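You operate a simulated robot arm through the tools that you are given. There is no shell and no other tool.

You are at the controls of a simulated robot arm. One attempt, no reset.

## Task
Open the vent, then jack the cover plate up to its yellow line.
Fine: the vent is the yellow pipe handle; one turn on each screw knob, going side to side so that the plate doesn't bind.

It is judged by the outcome, as a careful person would: the job done as asked, and still so three seconds after it is handed in. It fails if anything else is knocked over, pushed out of place, dropped, spilled or broken. Lids that push on must go on centred and level and be pressed home; caps that screw on are set level and turned clockwise until they are tight.

## Robot
A 7-joint arm with a two-finger parallel gripper, fixed in place. Base frame: the origin is at the foot of the arm, x ahead of it, y to its left, z up. Readings come in mm, rad, newtons and seconds.
With the tool pointing down near the work surface it reaches from about 240 to 680 mm from the base axis. Its first joint turns from -1.152 to 1.152 rad. Payload 2.4 kg.
The TCP is the grasp point between the finger pads, 30 mm short of the fingertips. In the tool frame z runs along the fingers and y along their closing line. Largest opening 94 mm; finger width 28, thickness 10; the body of the gripper, 50 by 96 mm, starts 55 mm behind the TCP.
Orientation is told as [roll, pitch, yaw] about the base's x, y, z axes, in that order, counted from this pose: with the fingers straight down and closing along the base's y, the tool's x points along the base's -x, its y along +y and its z along -z.

## Interface
- The arm moves only by the tool drive_tool. Its argument "commands" is a list of rows, each a list of 7 numbers: the shift along the tool's x, y, z in units of 25 mm (1.0 is 25 mm), then the turn, a rotation vector about the tool's x, y, z in units of 6 degrees (1.0 is 6 degrees), then the gripper command, from -1 (shut) to 1 (fully open), values between in proportion. In form: [[dx, dy, dz, rx, ry, rz, jaw], ...]. A call has 1 to 20 rows; each row shifts and turns the commanded pose from where the row before left it, along the tool's axes as they then stand. A call with a number of a shift or a turn outside -1 to 1 is refused whole. Rows are played at 5 a second. More than 50 mm and 0.15 rad between two rows, or a gripper value outside its range, and nothing of the call is played. Where a pose cannot be reached the arm comes as near as it can. A force on the tool above 40 N (or 10 N above the force at the start of the call, whichever is more), or a blocked arm, ends the call early, and 0.2 s more pass. The fingers move at their own pace (about 153 mm/s each) and stop on an object; they squeeze with about 31 N. The grip force told is the motor's: it shows also when the fingers shut on nothing. Time passes only in rows, and 0.2 s behind the last, so rows that do not move let the fingers close. It gives the time, the measured TCP pose, the force on the tool (base axes), the opening and the grip force at its end, in the units of the frame above (readings bear some noise), with the torque about the TCP (base axes, N m) and any sound that the robot's microphone picked up.
- Cameras (640 x 400 px; columns grow to the right, rows downward): "scene" is fixed at [50.4, 482.6, 1456.1]; the picture's right is [-0.63, -0.77, 0.00], its down [-0.36, 0.30, -0.88] and it looks along [0.68, -0.56, -0.47] (base axes); focal length 316 px, centre (320, 200). "wrist" rides on the gripper at [76, 14, -103] in the tool frame; the picture's right is [-0.18, 0.98, 0.00], its down [-0.75, -0.14, -0.64] and it looks along [-0.63, -0.12, 0.77] (tool axes); focal length 243 px, centre (320, 200). There is no depth. A picture from a camera that has moved, and an enlarged one, comes with that camera's place and axes in the base frame and with its lens.
- capture(camera): a new picture of that camera. The clock stands still meanwhile.
- enlarge(camera, box): a new picture of the part [left, top, right, bottom] of that camera's present view, enlarged. The clock stands still meanwhile.
- sign_off(): hands the job in; it is judged then, once.

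Places have to be worked out from the pictures, the camera data and where the tool is seen. Open the gripper and draw the arm clear of the work before you hand the job in, unless the task says otherwise.

The tools are called after "Call:" as a command line: name --pt "numbers of a row" for each row, then --argument value for the rest, lists and objects as JSON in quotes. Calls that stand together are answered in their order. drive_tool: Moves the arm, as the interface text tells. Its arguments: {"type":"object","properties":{"commands":{"type":"array","items":{"type":"array","items":{"type":"number"}}}},"required":["commands"]} The other tools are called the same way: capture (camera) takes a picture; enlarge (camera, box) takes an enlarged picture of a part of a camera's view; sign_off () hands the job in.

At the start:

```text
clock: 0.0
tool_pos: [432.0, 34.8, 1227.1]
ee_rot: [-0.001, 0.0, 0.0]
wrist_force: [0.3, 1.5, -1.1]
torque: [-0.03, -0.03, 0.0]
gripper_width: 93.7
grip_force: 0.1
```

scene: 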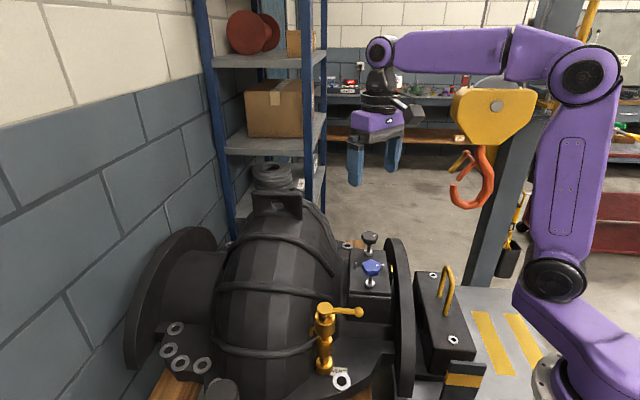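
wrist: 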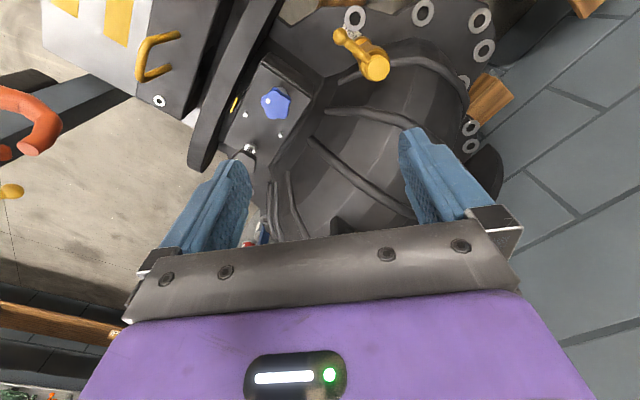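

The first pictures show a valve body with a yellow vent handle and two knobs (black and blue) on a cover plate. I'll look closer at both before moving.

Call:
enlarge --camera "scene" --box '[290, 220, 450, 320]'

Call:
enlarge --camera "scene" --box '[270, 280, 430, 400]'

Call:
enlarge --camera "wrist" --box '[180, 0, 420, 170]'

```text
4.00 times, centred on (370, 270) of scene
camera zoom: at [50.4, 482.6, 1456.1], right [-0.63, -0.77, 0.0], down [-0.36, 0.3, -0.88], along [0.68, -0.56, -0.47], focal length 1265 px, centre (120, -80)
```

zoom: 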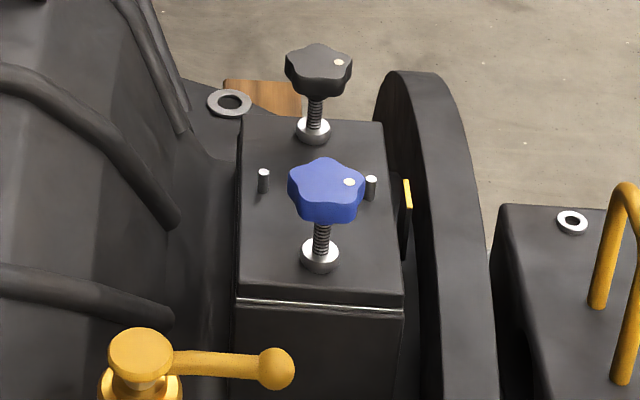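

```text
3.33 times, centred on (350, 340) of scene
camera zoom: at [50.4, 482.6, 1456.1], right [-0.63, -0.77, 0.0], down [-0.36, 0.3, -0.88], along [0.68, -0.56, -0.47], focal length 1054 px, centre (220, -267)
```

zoom: 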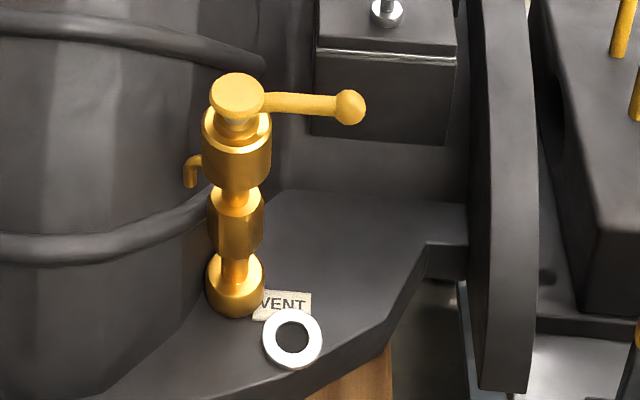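

```text
2.35 times, centred on (300, 85) of wrist
camera zoom: at [356.3, 48.8, 1328.5], right [0.18, 0.98, 0.0], down [0.75, -0.14, 0.64], along [0.63, -0.12, -0.77], focal length 571 px, centre (367, 471)
```

zoom: 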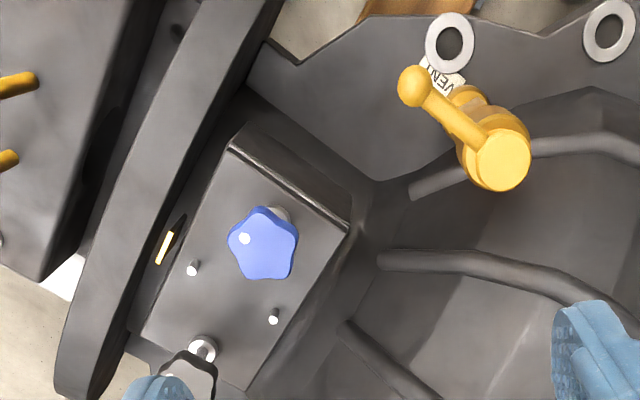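

Triangulating from both cameras, I put the vent cap near [465,126,870] with its lever ball near [411,68,862]. The blue knob is near [486,-58,882] and the black one near [587,-161,885]. I'll lower the arm to a closer viewpoint that stays clear of everything.

Call:
drive_tool --pt "0.163 0.357 0.893 0 0 0 1" --pt "0.163 0.357 0.893 0 0 0 1" --pt "0.163 0.357 0.893 0 0 0 1" --pt "0.163 0.357 0.893 0 0 0 1" --pt "0.163 0.357 0.893 0 0 0 1" --pt "0.163 0.357 0.893 0 0 0 1" --pt "0.163 0.357 0.893 0 0 0 1" --pt "0.163 0.357 0.893 0 0 0 1" --pt "0.163 0.357 0.893 0 0 0 1" --pt "0.163 0.357 0.893 0 0 0 1"

Call:
capture --camera "wrist"

Call:
capture --camera "scene"

```text
clock: 2.2
tool_pos: [390.4, 125.2, 1003.3]
ee_rot: [0.0, 0.001, -0.002]
wrist_force: [0.0, -0.2, 0.5]
torque: [0.01, -0.04, 0.01]
gripper_width: 94.0
grip_force: 0.0
```

```text
taken
camera wrist: at [315.7, 137.7, 1105.9], right [0.18, 0.98, 0.0], down [0.75, -0.14, 0.64], along [0.63, -0.12, -0.77], focal length 243 px, centre (320, 200)
```

wrist: 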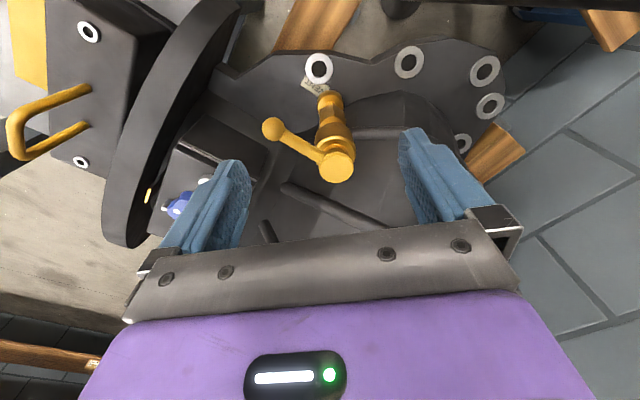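

```text
taken
```

scene: 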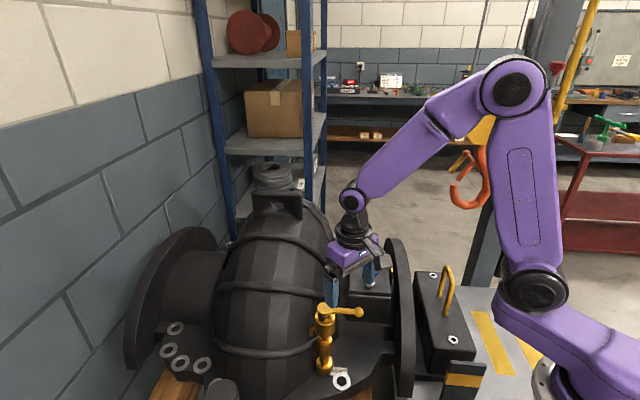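

The arm moved freely. I'll zoom in on the vent valve from this new viewpoint.

Call:
enlarge --camera "wrist" --box '[240, 40, 400, 200]'

Call:
enlarge --camera "scene" --box '[295, 290, 385, 390]'

Call:
enlarge --camera "wrist" --box '[120, 110, 260, 260]'

```text
2.50 times, centred on (320, 120) of wrist
camera zoom: at [315.7, 137.7, 1105.9], right [0.18, 0.98, 0.0], down [0.75, -0.14, 0.64], along [0.63, -0.12, -0.77], focal length 606 px, centre (320, 400)
```

zoom: 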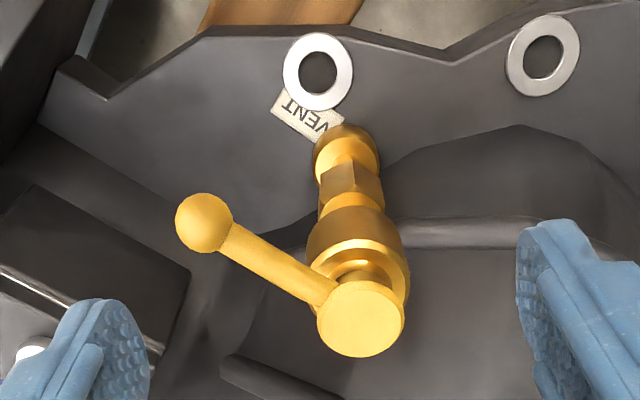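

```text
4.00 times, centred on (340, 340) of scene
camera zoom: at [50.4, 482.6, 1456.1], right [-0.63, -0.77, 0.0], down [-0.36, 0.3, -0.88], along [0.68, -0.56, -0.47], focal length 1265 px, centre (240, -360)
```

zoom: 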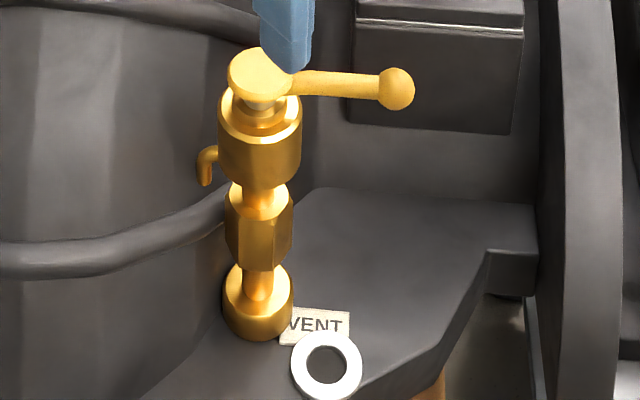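

```text
2.67 times, centred on (190, 185) of wrist
camera zoom: at [315.7, 137.7, 1105.9], right [0.18, 0.98, 0.0], down [0.75, -0.14, 0.64], along [0.63, -0.12, -0.77], focal length 647 px, centre (667, 240)
```

zoom: 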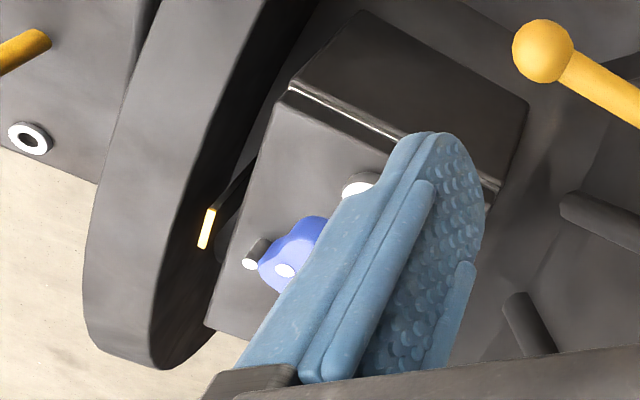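

The lever pivots on the vertical post, so counter-clockwise should open it, and the lever sits about 65 mm above the plate. I'll shut the jaw to use it as a pusher and go down on the clockwise side of the lever, roughly 37 mm off it.

Call:
drive_tool --pt "0 0 0.3 0 0 0 -1" --pt "0 0 0.8 0 0 0 -1" --pt "0 0 0.9 0 0 0 -1" --pt "0 0 0.9 0 0 0 -1" --pt "0 0 0.9 0 0 0 -1" --pt "0 0 0.9 0 0 0 -1" --pt "0 0 0.7 0 0 0 -1" --pt "0 0 0 0 0 0 -1"

Call:
capture --camera "wrist"

Call:
enlarge --camera "scene" --box '[270, 220, 430, 390]'

```text
clock: 4.0
tool_pos: [391.5, 124.9, 869.5]
ee_rot: [-0.001, 0.001, 0.0]
wrist_force: [-0.5, -0.6, 0.4]
torque: [-0.02, 0.0, 0.02]
gripper_width: 0.0
grip_force: 30.8
```

```text
taken
camera wrist: at [315.8, 138.2, 970.6], right [0.18, 0.98, 0.0], down [0.75, -0.14, 0.64], along [0.63, -0.12, -0.77], focal length 243 px, centre (320, 200)
```

wrist: 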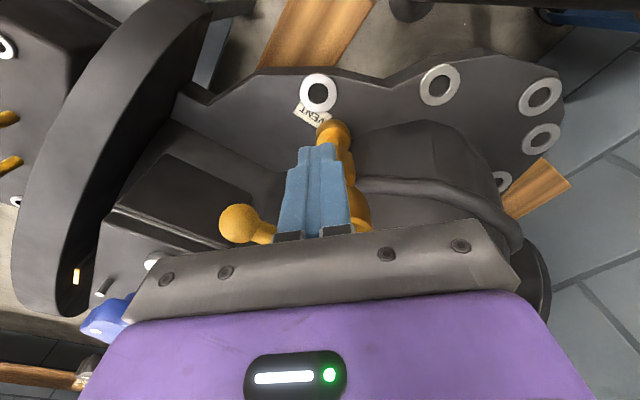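

```text
2.35 times, centred on (350, 305) of scene
camera zoom: at [50.4, 482.6, 1456.1], right [-0.63, -0.77, 0.0], down [-0.36, 0.3, -0.88], along [0.68, -0.56, -0.47], focal length 744 px, centre (249, -47)
```

zoom: 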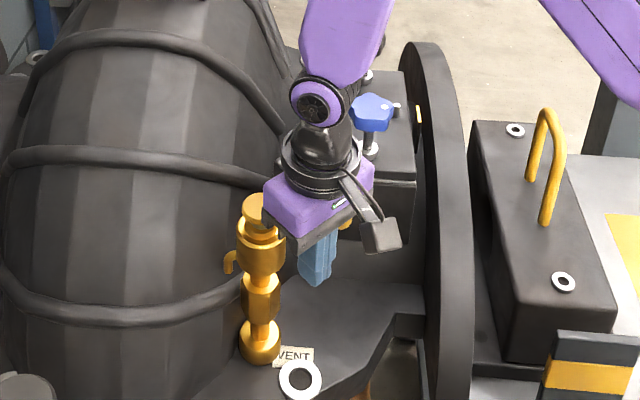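

The closed fingers are beside the lever on its clockwise side. I'll ease into contact and push a short way counter-clockwise, watching the force.

Call:
drive_tool --pt "-0.45 -0.39 0 0 0 0 -1" --pt "-0.4 -0.35 0 0 0 0 -1" --pt "-0.12 -0.14 0 0 0 0 -1" --pt "-0.12 -0.18 0 0 0 0 -1" --pt "-0.12 -0.18 0 0 0 0 -1" --pt "-0.12 -0.18 0 0 0 0 -1" --pt "0 0 0 0 0 0 -1"

Call:
capture --camera "wrist"

Call:
enlarge --camera "scene" --box '[270, 220, 430, 390]'

```text
clock: 4.8
tool_pos: [408.4, 108.4, 867.8]
ee_rot: [-0.003, 0.011, 0.013]
wrist_force: [-7.9, 8.7, 2.6]
torque: [-0.04, -0.03, 0.0]
gripper_width: 0.0
grip_force: 31.5
stopped in row 3: the force on the tool passed its limit at 46 N (the readings are from after the stop); the commanded pose is now the measured one
```

```text
taken
camera wrist: at [333.8, 122.0, 971.1], right [0.17, 0.99, -0.01], down [0.76, -0.13, 0.63], along [0.62, -0.11, -0.77], focal length 243 px, centre (320, 200)
```

wrist: 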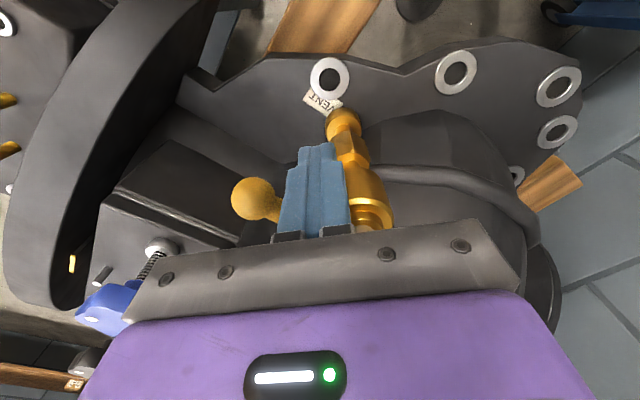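

```text
2.35 times, centred on (350, 305) of scene
camera zoom: at [50.1, 482.8, 1456.0], right [-0.63, -0.77, 0.0], down [-0.36, 0.3, -0.88], along [0.68, -0.56, -0.47], focal length 744 px, centre (249, -47)
```

zoom: 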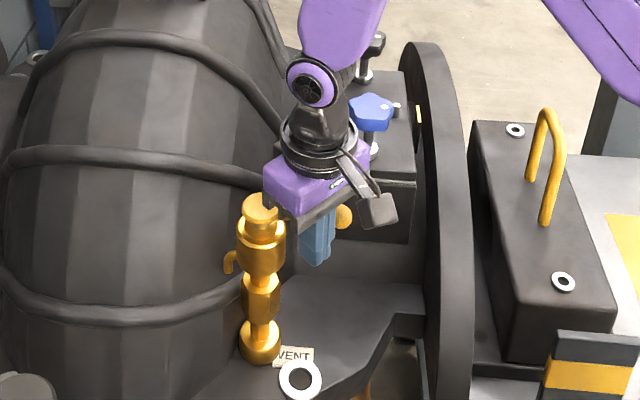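

I made contact at about [408,108] with a 46 N spike, arriving fairly fast, and the lever hasn't visibly moved. I'll push slowly in 1.5 mm steps to tell an impact apart from a hard stop.

Call:
drive_tool --pt "-0.044 -0.041 0 0 0 0 -1" --pt "-0.044 -0.041 0 0 0 0 -1" --pt "-0.044 -0.041 0 0 0 0 -1" --pt "-0.044 -0.041 0 0 0 0 -1" --pt "-0.044 -0.041 0 0 0 0 -1" --pt "-0.044 -0.041 0 0 0 0 -1"

Call:
capture --camera "wrist"

```text
clock: 5.5
tool_pos: [408.7, 107.7, 867.1]
ee_rot: [-0.007, 0.019, 0.023]
wrist_force: [-7.5, 8.5, 3.7]
torque: [-0.04, -0.03, 0.02]
gripper_width: 0.0
grip_force: 31.0
stopped in row 3: the force on the tool passed its limit at 42 N (the readings are from after the stop); the commanded pose is now the measured one
```

```text
taken
camera wrist: at [334.2, 121.5, 971.0], right [0.16, 0.99, -0.01], down [0.77, -0.12, 0.63], along [0.62, -0.11, -0.78], focal length 243 px, centre (320, 200)
```

wrist: 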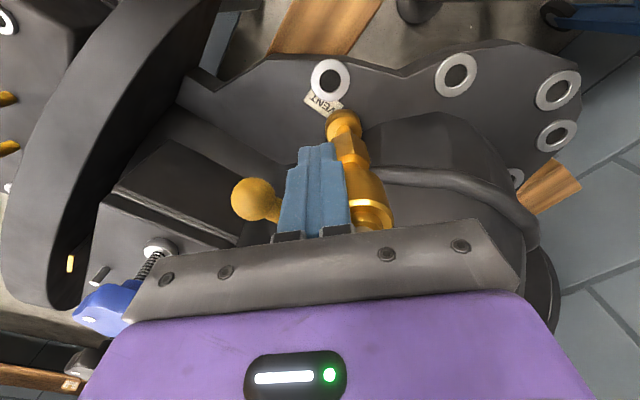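

The lever is solid counter-clockwise (about 42 N at 50 mm with no movement), so that side is its stop and it must open clockwise. I'll back off, rise above it, turn the gripper across the lever and straddle it.

Call:
drive_tool --pt "0.29 0.27 0 0 0 0 -1" --pt "0 0 -1 -0.022 -0.06 0 -1" --pt "0 0 -1 -0.022 -0.06 0 -1" --pt "0 0 -1 -0.022 -0.06 0 -1" --pt "-0.485 -0.615 0 0 0 0 0.1" --pt "-0.485 -0.615 0 0 0 0 0.1" --pt "0 0 0 0 0 -0.951 0.1" --pt "0 0 0 0 0 -0.951 0.1" --pt "0 0 0 0 0 -0.951 0.1" --pt "0 0 0 0 0 -0.951 0.1" --pt "0 0 0 0 0 -0.951 0.1" --pt "0 0 0 0 0 -0.951 0.1" --pt "0 0 0 0 0 -0.951 0.1" --pt "0 0 0 0 0 -0.951 0.1" --pt "0 0 0 0 0 0 0.1"

Call:
capture --camera "wrist"

Call:
enlarge --camera "scene" --box '[270, 220, 430, 390]'

```text
clock: 8.7
tool_pos: [426.6, 83.9, 943.8]
ee_rot: [-0.001, -0.001, 0.818]
wrist_force: [1.3, -0.2, -0.3]
torque: [-0.03, -0.01, -0.02]
gripper_width: 52.1
grip_force: 0.1
```

```text
taken
camera wrist: at [365.3, 37.7, 1045.0], right [-0.59, 0.81, 0.0], down [0.62, 0.45, 0.64], along [0.52, 0.38, -0.77], focal length 243 px, centre (320, 200)
```

wrist: 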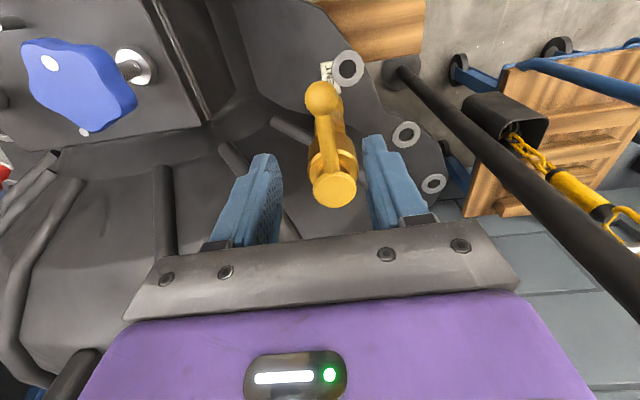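

```text
2.35 times, centred on (350, 305) of scene
camera zoom: at [50.4, 482.6, 1456.1], right [-0.63, -0.77, 0.0], down [-0.36, 0.3, -0.88], along [0.68, -0.56, -0.47], focal length 744 px, centre (249, -47)
```

zoom: 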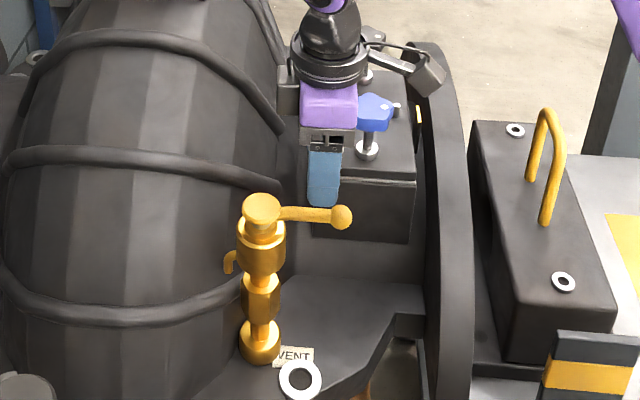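

The lever lines up with the gap between the fingers, with the ball at column 322 against a gap centre around 320. I'll come down around it and close lightly to about 24 mm.

Call:
drive_tool --pt "0 0.08 0.6 0 0 0 0.1" --pt "0 0 0.8 0 0 0 0.1" --pt "0 0 0.8 0 0 0 0.1" --pt "0 0 0.8 0 0 0 0.1" --pt "0 0 0 0 0 0 0.1"

Call:
capture --camera "wrist"

Call:
enlarge --camera "scene" --box '[270, 220, 430, 390]'

```text
clock: 9.9
tool_pos: [425.3, 85.0, 867.6]
ee_rot: [0.0, -0.003, 0.815]
wrist_force: [0.8, -0.6, -0.3]
torque: [0.02, 0.03, -0.02]
gripper_width: 51.6
grip_force: 0.1
```

```text
taken
camera wrist: at [363.5, 39.5, 969.3], right [-0.59, 0.81, 0.0], down [0.62, 0.45, 0.64], along [0.52, 0.38, -0.76], focal length 243 px, centre (320, 200)
```

wrist: 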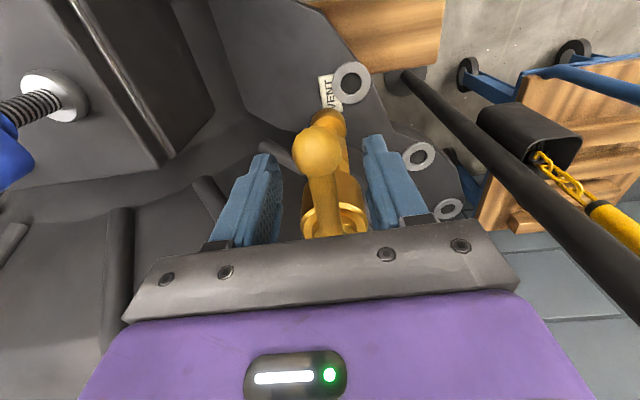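

```text
2.35 times, centred on (350, 305) of scene
camera zoom: at [50.4, 482.6, 1456.1], right [-0.63, -0.77, 0.0], down [-0.36, 0.3, -0.88], along [0.68, -0.56, -0.47], focal length 744 px, centre (249, -47)
```

zoom: 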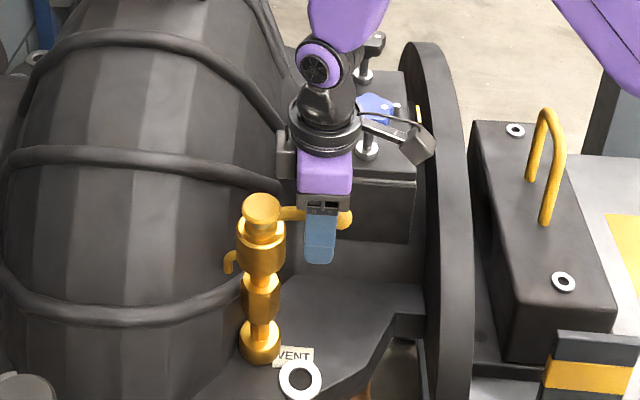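

The lever is between the fingers. I'll shift about 6 mm inward so the pads sit on the rod and not the ball, close to a loose 20 mm, and try 18° clockwise.

Call:
drive_tool --pt "-0.24 0 0 0 0 0 -0.55" --pt "0 0 0 0 0 0 -0.55" --pt "-0.006 0.11 0 0 0 0.5 -0.55" --pt "-0.006 0.11 0 0 0 0.5 -0.55" --pt "-0.006 0.11 0 0 0 0.5 -0.55" --pt "-0.006 0.11 0 0 0 0.5 -0.55" --pt "-0.006 0.11 0 0 0 0.5 -0.55" --pt "-0.006 0.11 0 0 0 0.5 -0.55"

Call:
capture --camera "wrist"

Call:
enlarge --camera "scene" --box '[270, 220, 430, 390]'

```text
clock: 11.7
tool_pos: [419.2, 103.6, 867.8]
ee_rot: [0.001, -0.004, 0.502]
wrist_force: [0.5, -0.7, -0.1]
torque: [0.02, -0.01, 0.01]
gripper_width: 21.3
grip_force: 0.8
```

```text
taken
camera wrist: at [346.6, 78.6, 969.6], right [-0.31, 0.95, 0.0], down [0.73, 0.24, 0.64], along [0.61, 0.2, -0.77], focal length 243 px, centre (320, 200)
```

wrist: 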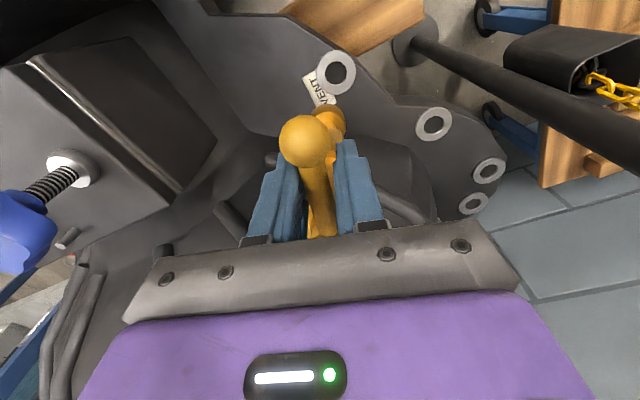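

```text
2.35 times, centred on (350, 305) of scene
camera zoom: at [50.4, 482.5, 1456.1], right [-0.63, -0.77, 0.0], down [-0.36, 0.3, -0.88], along [0.68, -0.56, -0.47], focal length 744 px, centre (249, -47)
```

zoom: 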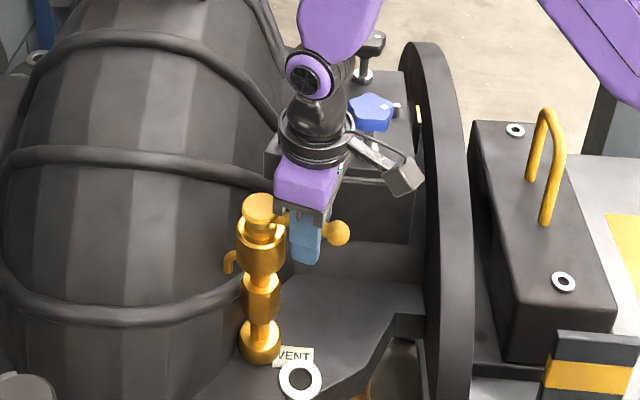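

The lever follows clockwise with almost no force, so this is the opening direction. I'll carry on for 45° more.

Call:
drive_tool --pt "-0.008 0.163 0 0 0 0.75 -0.55" --pt "-0.008 0.163 0 0 0 0.75 -0.55" --pt "-0.008 0.163 0 0 0 0.75 -0.55" --pt "-0.008 0.163 0 0 0 0.75 -0.55" --pt "-0.008 0.163 0 0 0 0.75 -0.55" --pt "-0.008 0.163 0 0 0 0.75 -0.55" --pt "-0.008 0.163 0 0 0 0.75 -0.55" --pt "-0.008 0.163 0 0 0 0.75 -0.55" --pt "-0.008 0.163 0 0 0 0.75 -0.55" --pt "-0.008 0.163 0 0 0 0.75 -0.55"

Call:
capture --camera "wrist"

Call:
enlarge --camera "scene" --box '[270, 220, 430, 390]'

```text
clock: 13.9
tool_pos: [414.7, 142.9, 867.7]
ee_rot: [0.003, -0.003, -0.286]
wrist_force: [-0.3, -0.5, 0.2]
torque: [-0.03, -0.02, -0.02]
gripper_width: 21.2
grip_force: 0.4
```

```text
taken
camera wrist: at [347.8, 177.7, 969.9], right [0.45, 0.89, 0.0], down [0.68, -0.35, 0.64], along [0.57, -0.29, -0.77], focal length 243 px, centre (320, 200)
```

wrist: 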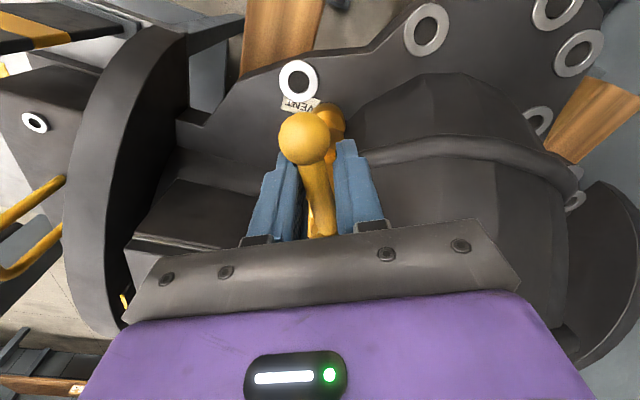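

```text
2.35 times, centred on (350, 305) of scene
camera zoom: at [50.4, 482.5, 1456.1], right [-0.63, -0.77, 0.0], down [-0.36, 0.3, -0.88], along [0.68, -0.56, -0.47], focal length 744 px, centre (249, -47)
```

zoom: 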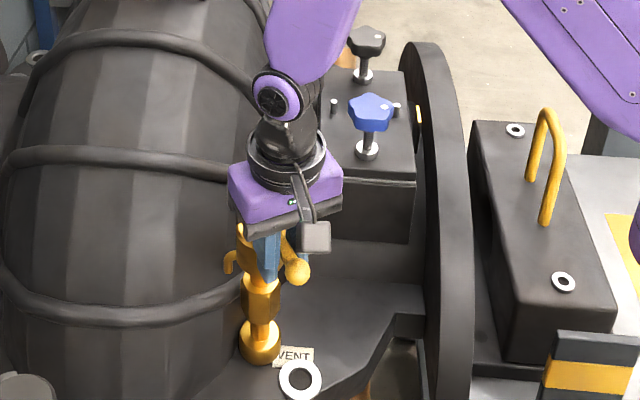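

Still moving freely, about 63° so far. I'll keep going more slowly to find the open stop.

Call:
drive_tool --pt "-0.006 0.109 0 0 0 0.5 -0.55" --pt "-0.006 0.109 0 0 0 0.5 -0.55" --pt "-0.006 0.109 0 0 0 0.5 -0.55" --pt "-0.006 0.109 0 0 0 0.5 -0.55" --pt "-0.006 0.109 0 0 0 0.5 -0.55" --pt "-0.006 0.109 0 0 0 0.5 -0.55" --pt "-0.006 0.109 0 0 0 0.5 -0.55" --pt "-0.006 0.109 0 0 0 0.5 -0.55" --pt "-0.006 0.109 0 0 0 0.5 -0.55" --pt "-0.006 0.109 0 0 0 0.5 -0.55" --pt "-0.006 0.109 0 0 0 0.5 -0.55" --pt "-0.006 0.109 0 0 0 0.5 -0.55"

Call:
capture --camera "wrist"

Call:
enlarge --camera "scene" --box '[270, 220, 430, 390]'

```text
clock: 16.5
tool_pos: [433.9, 166.8, 867.7]
ee_rot: [-0.005, 0.003, -0.915]
wrist_force: [-7.3, -14.8, 1.0]
torque: [0.06, 0.09, 0.22]
gripper_width: 29.3
grip_force: 6.8
```

```text
taken
camera wrist: at [399.0, 236.1, 969.6], right [0.89, 0.45, 0.0], down [0.35, -0.68, 0.64], along [0.29, -0.57, -0.77], focal length 243 px, centre (320, 200)
```

wrist: 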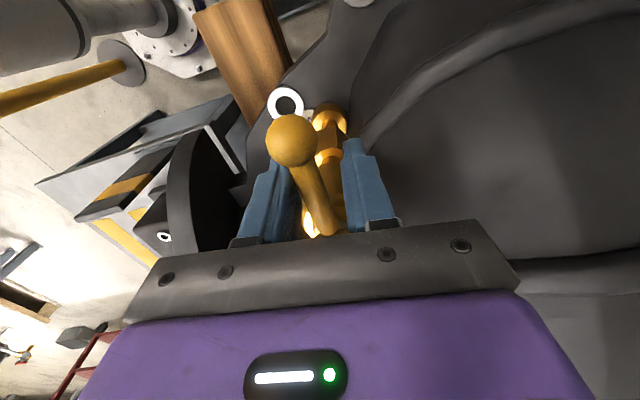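

```text
2.35 times, centred on (350, 305) of scene
camera zoom: at [50.2, 482.2, 1456.2], right [-0.63, -0.77, 0.0], down [-0.36, 0.3, -0.88], along [0.68, -0.56, -0.47], focal length 744 px, centre (249, -47)
```

zoom: 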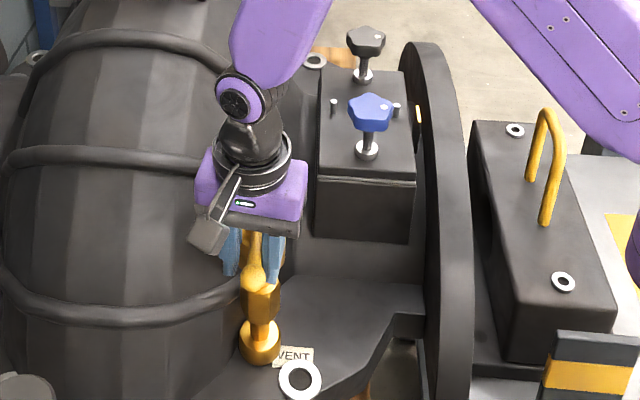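

The lever reached its open stop after about 90° (16 N, jaws pressed skew). I'll relieve the pressure, open the fingers and lift straight up.

Call:
drive_tool --pt "0.0 -0.08 0 0 0 -0.5 0.1" --pt "0.0 0 0 0 0 -0.5 0.1" --pt "0 0 0 0 0 0 0.1" --pt "0 0 -0.6 0 0 0 0.1" --pt "0 0 -0.9 0 0 0 0.1" --pt "0 0 -0.9 0 0 0 0.1" --pt "0 0 -0.9 0 0 0 0.1" --pt "0 0 -0.9 0 0 0 0.1" --pt "0 0 0 0 0 0 0.1"

Call:
capture --camera "wrist"

Call:
enlarge --camera "scene" --box '[270, 220, 430, 390]'

```text
clock: 18.5
tool_pos: [432.0, 168.7, 973.6]
ee_rot: [0.002, -0.001, -0.807]
wrist_force: [1.3, 0.3, 0.0]
torque: [0.0, 0.02, 0.0]
gripper_width: 51.7
grip_force: 0.1
```

```text
taken
camera wrist: at [390.8, 232.5, 1075.7], right [0.84, 0.55, 0.0], down [0.42, -0.64, 0.64], along [0.35, -0.54, -0.77], focal length 243 px, centre (320, 200)
```

wrist: 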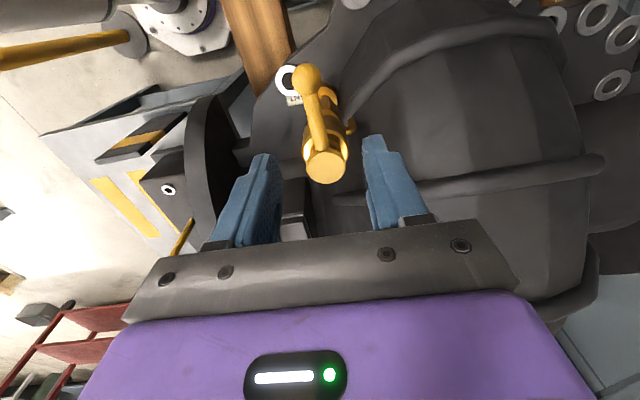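

```text
2.35 times, centred on (350, 305) of scene
camera zoom: at [50.4, 482.6, 1456.1], right [-0.63, -0.77, 0.0], down [-0.36, 0.3, -0.88], along [0.68, -0.56, -0.47], focal length 744 px, centre (249, -47)
```

zoom: 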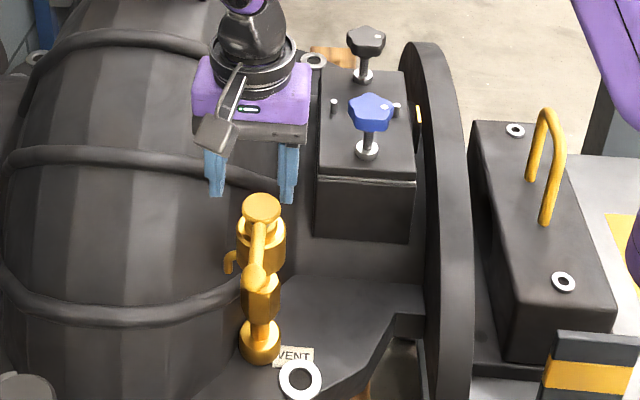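

The lever now points 90° away from where it started, resting at its stop, so the vent is open. Next I'll look closely at the plate, knobs and yellow line for a baseline.

Call:
enlarge --camera "scene" --box '[340, 225, 410, 320]'

Call:
enlarge --camera "scene" --box '[375, 245, 410, 300]'

```text
4.21 times, centred on (375, 272) of scene
camera zoom: at [50.4, 482.6, 1456.1], right [-0.63, -0.77, 0.0], down [-0.36, 0.3, -0.88], along [0.68, -0.56, -0.47], focal length 1332 px, centre (88, -105)
```

zoom: 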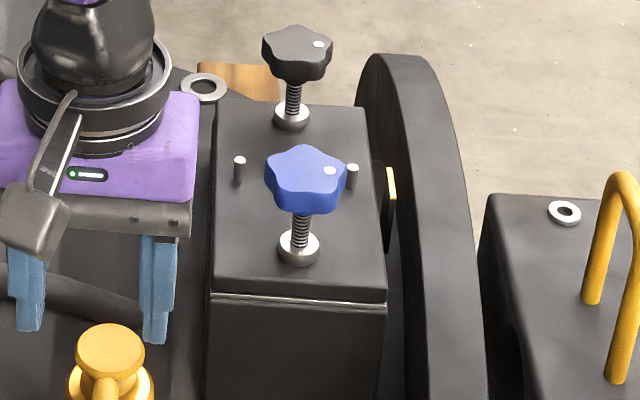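

```text
7.27 times, centred on (392, 272) of scene
camera zoom: at [50.4, 482.6, 1456.1], right [-0.63, -0.77, 0.0], down [-0.36, 0.3, -0.88], along [0.68, -0.56, -0.47], focal length 2300 px, centre (-207, -327)
```

zoom: 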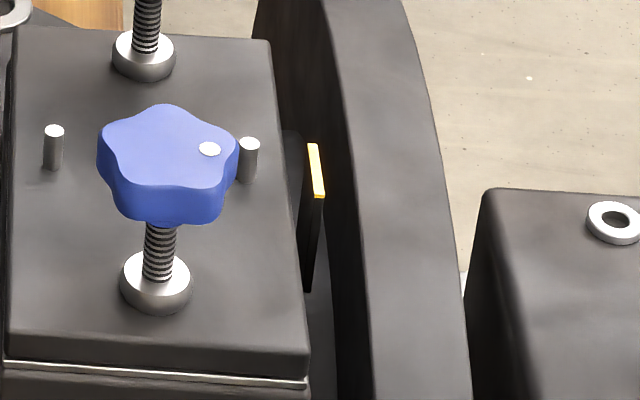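

The plate sits near z≈797, and the yellow line is on a black post at about [492,-158,823]. I'll move the wrist camera to look along the plate at the gauge.

Call:
drive_tool --pt "0 0 0 0 0 -1 1" --pt "0 0 0 0 0 -1 1" --pt "0 0 0 0 0 -1 1" --pt "-0.31 -0.932 0 0 0 0 1" --pt "-0.31 -0.932 0 0 0 0 1" --pt "-0.31 -0.932 0 0 0 0 1" --pt "-0.31 -0.932 0 0 0 0 1" --pt "-0.31 -0.932 0 0 0 0 1" --pt "-0.31 -0.932 0 0 0 0 1" --pt "-0.31 -0.932 0 0 0 0 1" --pt "-0.31 -0.932 0 0 0 0 1" --pt "-0.31 -0.932 0 0 0 0 1" --pt "-0.31 -0.932 0 0 0 0 1" --pt "0 0 0 0 0 0 1"

Call:
capture --camera "wrist"

Call:
capture --camera "scene"

```text
clock: 21.5
tool_pos: [390.5, -74.5, 972.5]
ee_rot: [0.001, 0.002, -0.495]
wrist_force: [0.1, 0.0, -0.2]
torque: [-0.03, -0.02, 0.0]
gripper_width: 93.8
grip_force: 0.1
```

```text
taken
camera wrist: at [331.4, -26.3, 1074.3], right [0.63, 0.78, 0.0], down [0.6, -0.48, 0.64], along [0.5, -0.4, -0.77], focal length 243 px, centre (320, 200)
```

wrist: 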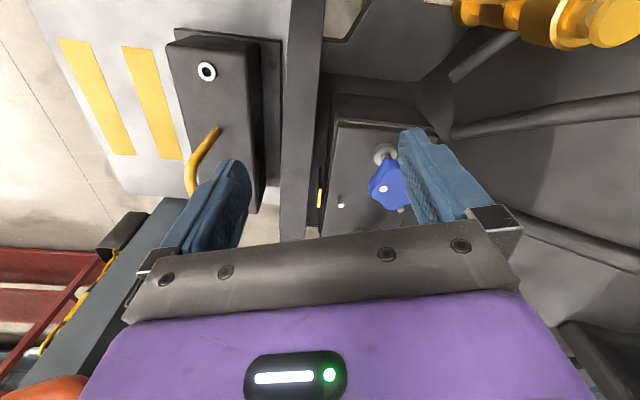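

```text
taken
```

scene: 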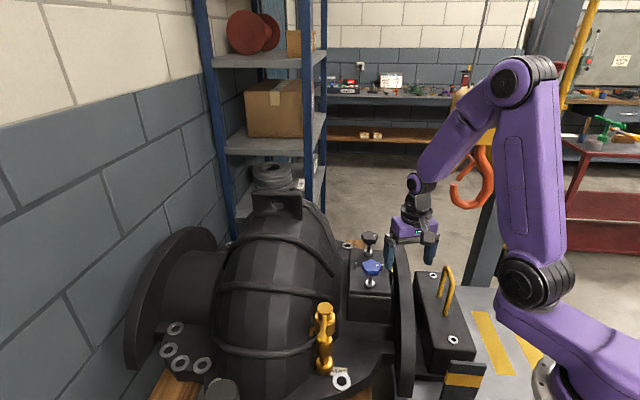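

From here the gauge shows just left of the plate edge. I'll zoom in on it in both views.

Call:
enlarge --camera "wrist" --box '[280, 130, 440, 230]'

Call:
enlarge --camera "wrist" --box '[300, 165, 360, 235]'

Call:
enlarge --camera "scene" --box '[345, 230, 410, 300]'

```text
4.00 times, centred on (360, 180) of wrist
camera zoom: at [331.4, -26.3, 1074.3], right [0.63, 0.78, 0.0], down [0.6, -0.48, 0.64], along [0.5, -0.4, -0.77], focal length 970 px, centre (160, 280)
```

zoom: 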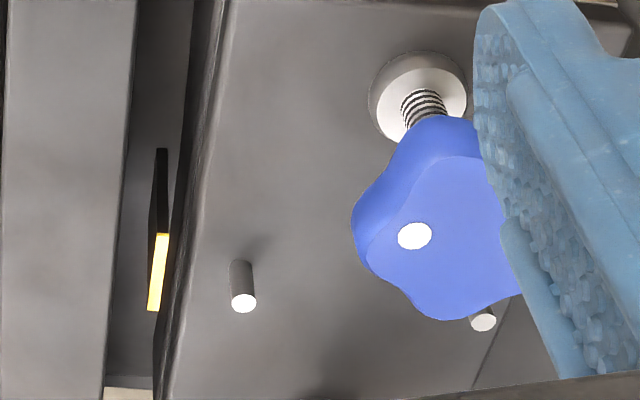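

```text
5.71 times, centred on (330, 200) of wrist
camera zoom: at [331.4, -26.3, 1074.3], right [0.63, 0.78, 0.0], down [0.6, -0.48, 0.64], along [0.5, -0.4, -0.77], focal length 1386 px, centre (263, 200)
```

zoom: 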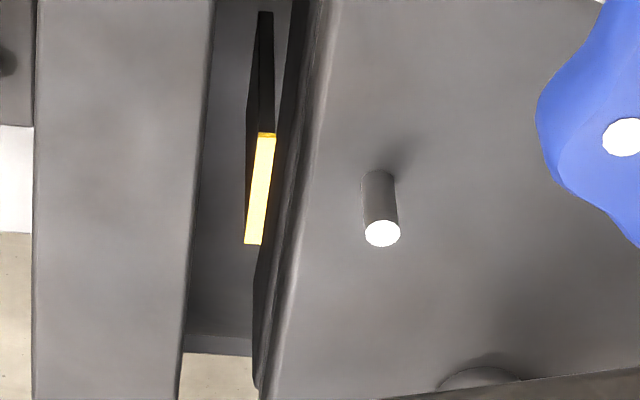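

```text
5.71 times, centred on (378, 265) of scene
camera zoom: at [50.4, 482.5, 1456.1], right [-0.63, -0.77, 0.0], down [-0.36, 0.3, -0.88], along [0.68, -0.56, -0.47], focal length 1808 px, centre (-9, -171)
```

zoom: 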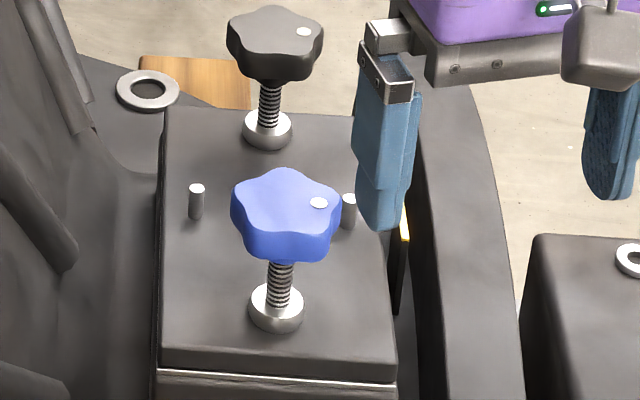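

By triangulation, the near end of the yellow line is at about [472,-139,834]. I need the plate's corner in the wrist view to find how far it has to rise.

Call:
enlarge --camera "wrist" --box '[310, 80, 410, 145]'

Call:
enlarge --camera "scene" --box '[340, 270, 400, 310]'

```text
6.15 times, centred on (360, 112) of wrist
camera zoom: at [331.4, -26.3, 1074.3], right [0.63, 0.78, 0.0], down [0.6, -0.48, 0.64], along [0.5, -0.4, -0.77], focal length 1493 px, centre (74, 738)
```

zoom: 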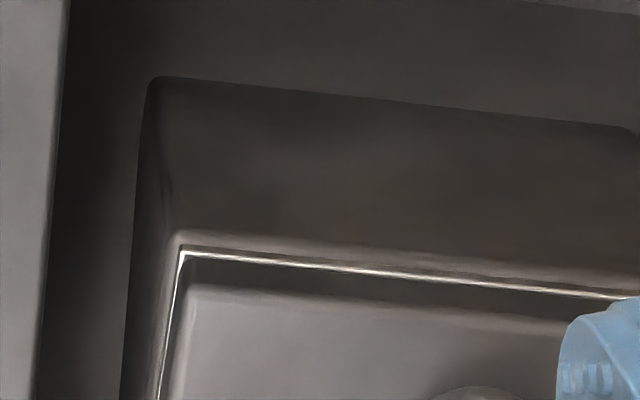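

```text
10.00 times, centred on (370, 290) of scene
camera zoom: at [50.4, 482.5, 1456.1], right [-0.63, -0.77, 0.0], down [-0.36, 0.3, -0.88], along [0.68, -0.56, -0.47], focal length 3163 px, centre (-180, -700)
```

zoom: 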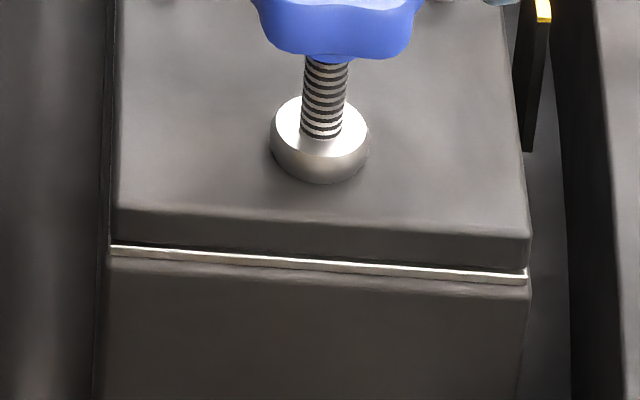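

The plate top is at about z=822 against the yellow line at about 834, so it needs roughly 12 mm of lift. The blue knob axis is near [486,-58] with its index lobe pointing at about 230°. I'll go above it at a safe height and wind the wrist counter-clockwise so there's stroke to turn clockwise.

Call:
drive_tool --pt "-0.762 0.6 0 0 0 0 1" --pt "-0.762 0.6 0 0 0 0 1" --pt "-0.762 0.6 0 0 0 0 1" --pt "-0.762 0.6 0 0 0 0 1" --pt "0 0 0 0 0 -1 1" --pt "0 0 0 0 0 -1 1" --pt "0 0 0 0 0 -1 1" --pt "0 0 0 0 0 -1 1" --pt "0 0 0 0 0 -1 1" --pt "0 0 0 0 0 -1 1" --pt "0 0 0 0 0 -1 1" --pt "0 0 0 0 0 -1 1" --pt "0 0 0 0 0 -1 1" --pt "0 0 0 0 0 -1 1" --pt "0 0 0 0 0 -1 1" --pt "0 0 0 0 0 -1 1" --pt "0 0 0 0 0 -1 1" --pt "0 0 0 0 0 -1 1" --pt "0 0 0 0 0 -1 1" --pt "0 0 0 0 0 -1 1"

Call:
capture --camera "wrist"

Call:
capture --camera "scene"

```text
clock: 25.7
tool_pos: [486.4, -59.1, 972.4]
ee_rot: [0.0, -0.004, 1.184]
wrist_force: [-0.3, -0.2, -0.1]
torque: [-0.01, -0.02, -0.02]
gripper_width: 94.0
grip_force: 0.1
```

```text
taken
camera wrist: at [445.4, -123.5, 1074.6], right [-0.84, 0.54, 0.0], down [0.41, 0.64, 0.64], along [0.35, 0.54, -0.77], focal length 243 px, centre (320, 200)
```

wrist: 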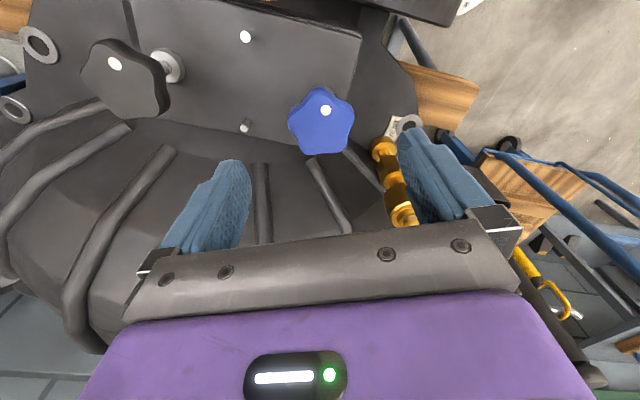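

```text
taken
```

scene: 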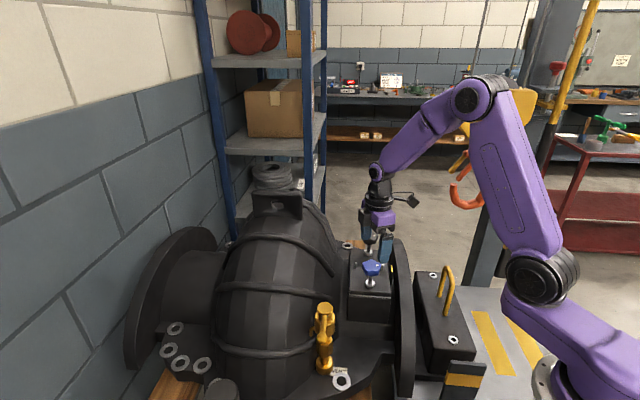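

Clean view of both knobs from here. I'll enlarge each to pin down its centre and lobe angles.

Call:
enlarge --camera "wrist" --box '[275, 75, 375, 165]'

Call:
enlarge --camera "wrist" --box '[70, 20, 200, 130]'

```text
4.44 times, centred on (325, 120) of wrist
camera zoom: at [445.4, -123.5, 1074.6], right [-0.84, 0.54, 0.0], down [0.41, 0.64, 0.64], along [0.35, 0.54, -0.77], focal length 1078 px, centre (298, 556)
```

zoom: 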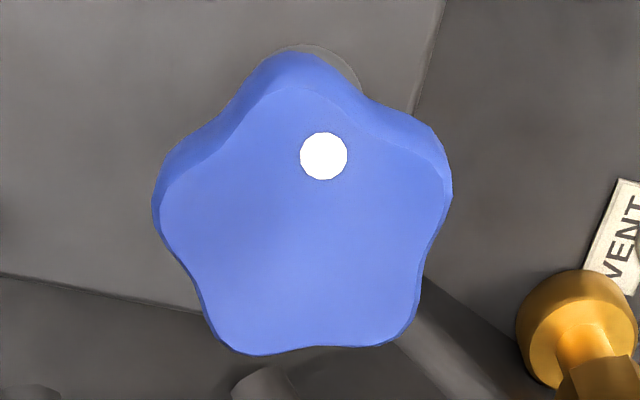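

```text
3.64 times, centred on (135, 75) of wrist
camera zoom: at [445.4, -123.5, 1074.6], right [-0.84, 0.54, 0.0], down [0.41, 0.64, 0.64], along [0.35, 0.54, -0.77], focal length 882 px, centre (993, 654)
```

zoom: 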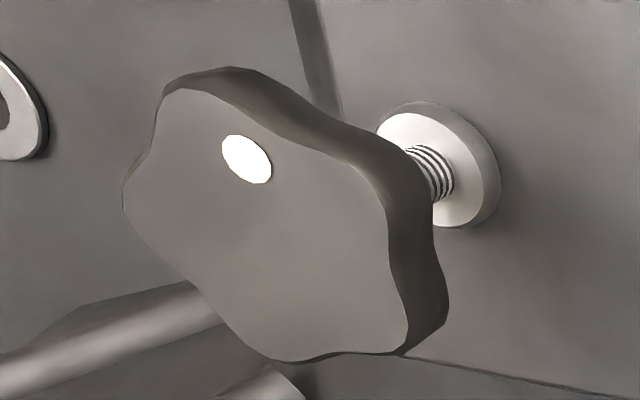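

The blue knob's top centre is at [485.7,-57,891], about 54 mm across and 22 mm thick, with lobes at 27° + 72k. The best grip yaws are 9, 45, 81 and 117°. I'll check that yaw 117° is reachable here before going down.

Call:
drive_tool --pt "0 0 0 0 0 -1 1" --pt "0 0 0 0 0 -1 1" --pt "0 0 0 0 0 -1 1" --pt "0 0 0 0 0 -1 1" --pt "0 0 0 0 0 -1 1" --pt "0 0 0 0 0 -1 1" --pt "0 0 0 0 0 -1 1" --pt "0 0 0 0 0 -1 1" --pt "0 0 0 0 0 -0.2 1" --pt "0 0 0 0 0 0 1"

Call:
capture --camera "wrist"

```text
clock: 27.9
tool_pos: [487.1, -57.7, 973.0]
ee_rot: [-0.001, 0.001, 2.042]
wrist_force: [-0.5, -0.2, -0.4]
torque: [0.0, 0.0, 0.0]
gripper_width: 93.8
grip_force: 0.1
```

```text
taken
camera wrist: at [509.1, -132.7, 1074.3], right [-0.96, -0.28, 0.0], down [-0.22, 0.73, 0.64], along [-0.18, 0.62, -0.77], focal length 243 px, centre (320, 200)
```

wrist: 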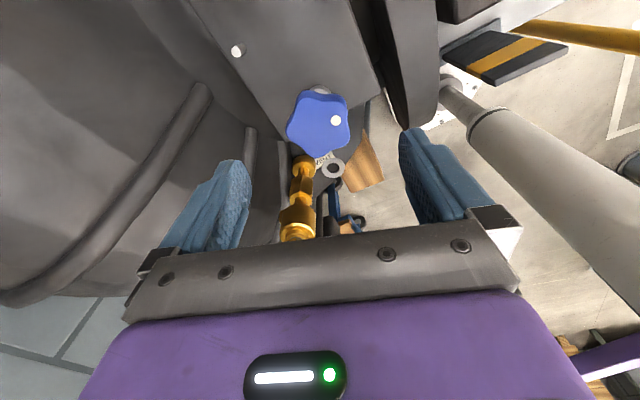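

Yaw 117° is reached without trouble. I'll go down to z≈880 with the fingers open 80 mm around the blue knob and check before closing.

Call:
drive_tool --pt "-0.05 0.037 0 0 0 0 0.7" --pt "0 0 0.93 0 0 0 0.7" --pt "0 0 0.93 0 0 0 0.7" --pt "0 0 0.93 0 0 0 0.7" --pt "0 0 0.92 0 0 0 0.7" --pt "0 0 0 0 0 0 0.7"

Call:
capture --camera "wrist"

Call:
enlarge --camera "scene" --box '[330, 210, 430, 310]'

```text
clock: 29.3
tool_pos: [484.4, -56.8, 879.6]
ee_rot: [-0.004, 0.0, 2.042]
wrist_force: [-0.1, 0.3, 0.5]
torque: [0.03, -0.02, 0.0]
gripper_width: 79.8
grip_force: 0.0
```

```text
taken
camera wrist: at [508.1, -132.0, 981.7], right [-0.96, -0.28, 0.0], down [-0.22, 0.73, 0.64], along [-0.18, 0.62, -0.77], focal length 243 px, centre (320, 200)
```

wrist: 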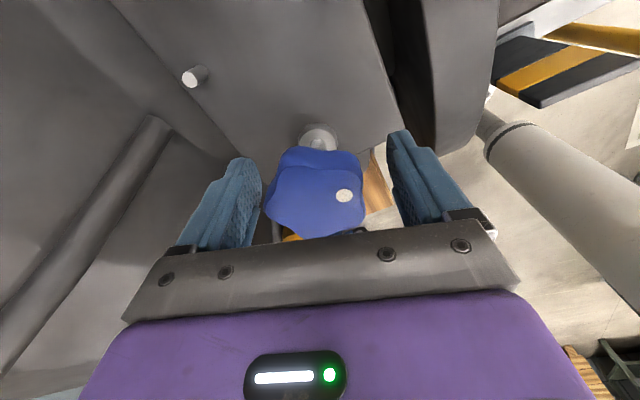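

```text
4.00 times, centred on (380, 260) of scene
camera zoom: at [50.4, 482.6, 1456.1], right [-0.63, -0.77, 0.0], down [-0.36, 0.3, -0.88], along [0.68, -0.56, -0.47], focal length 1265 px, centre (80, -40)
```

zoom: 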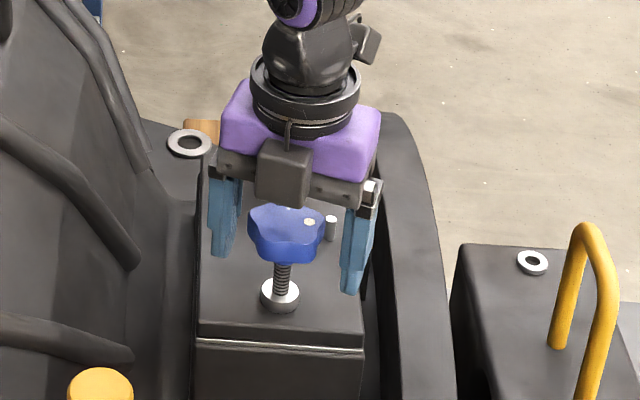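

The knob sits squarely between the fingers. I'll close on it now.

Call:
drive_tool --pt "0 0 0 0 0 0 0.2" --pt "0 0 0 0 0 0 -1" --pt "0 0 0 0 0 0 -1" --pt "0 0 0 0 0 0 -1"

Call:
capture --camera "wrist"

```text
clock: 30.3
tool_pos: [486.8, -55.6, 878.6]
ee_rot: [-0.005, 0.002, 2.043]
wrist_force: [12.4, 11.0, -9.3]
torque: [-0.15, -0.62, 0.0]
gripper_width: 50.0
grip_force: 44.9
```

```text
taken
camera wrist: at [509.3, -130.7, 982.1], right [-0.96, -0.28, -0.01], down [-0.22, 0.73, 0.64], along [-0.18, 0.62, -0.77], focal length 243 px, centre (320, 200)
```

wrist: 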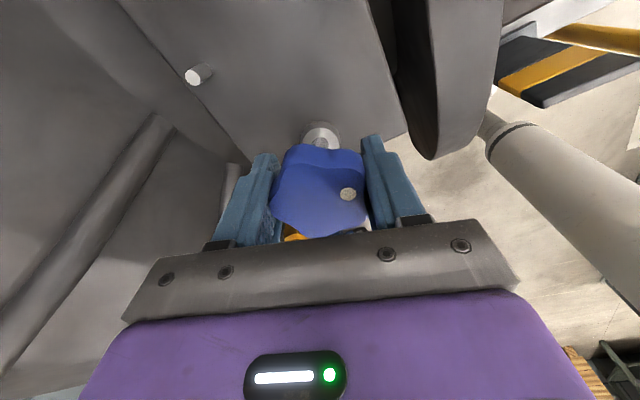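

I have it, 50 mm wide at 45 N. There's a side load of about 16 N because I'm a couple of mm off centre. I'll shift the command to relieve that before turning.

Call:
drive_tool --pt "-0.017 -0.1 0.04 0 0 0 -1" --pt "0 0 0 0 0 0 -1"

```text
clock: 30.9
tool_pos: [485.9, -55.3, 879.2]
ee_rot: [-0.002, -0.002, 2.041]
wrist_force: [-1.7, 7.8, 27.7]
torque: [0.08, 0.29, 0.02]
gripper_width: 49.9
grip_force: 45.4
```

The vertical direction is stiff, so 1 mm was too far. I'll back most of that out and trim sideways a bit more.

Call:
drive_tool --pt "-0.05 -0.02 -0.03 0 0 0 -1" --pt "0 0 0 0 0 0 -1"

```text
clock: 31.5
tool_pos: [486.9, -55.7, 879.8]
ee_rot: [-0.003, 0.0, 2.037]
wrist_force: [-2.8, -5.2, 25.9]
torque: [0.27, 0.31, 0.0]
gripper_width: 49.6
grip_force: 44.9
```

Call:
drive_tool --pt "0.01 0 -0.03 0 0 0 -1" --pt "0 0 0 0 0 0 -1"

```text
clock: 32.1
tool_pos: [487.2, -55.8, 879.5]
ee_rot: [-0.003, 0.001, 2.041]
wrist_force: [-0.4, -11.7, 6.7]
torque: [-0.47, -0.46, 0.03]
gripper_width: 49.4
grip_force: 45.1
```

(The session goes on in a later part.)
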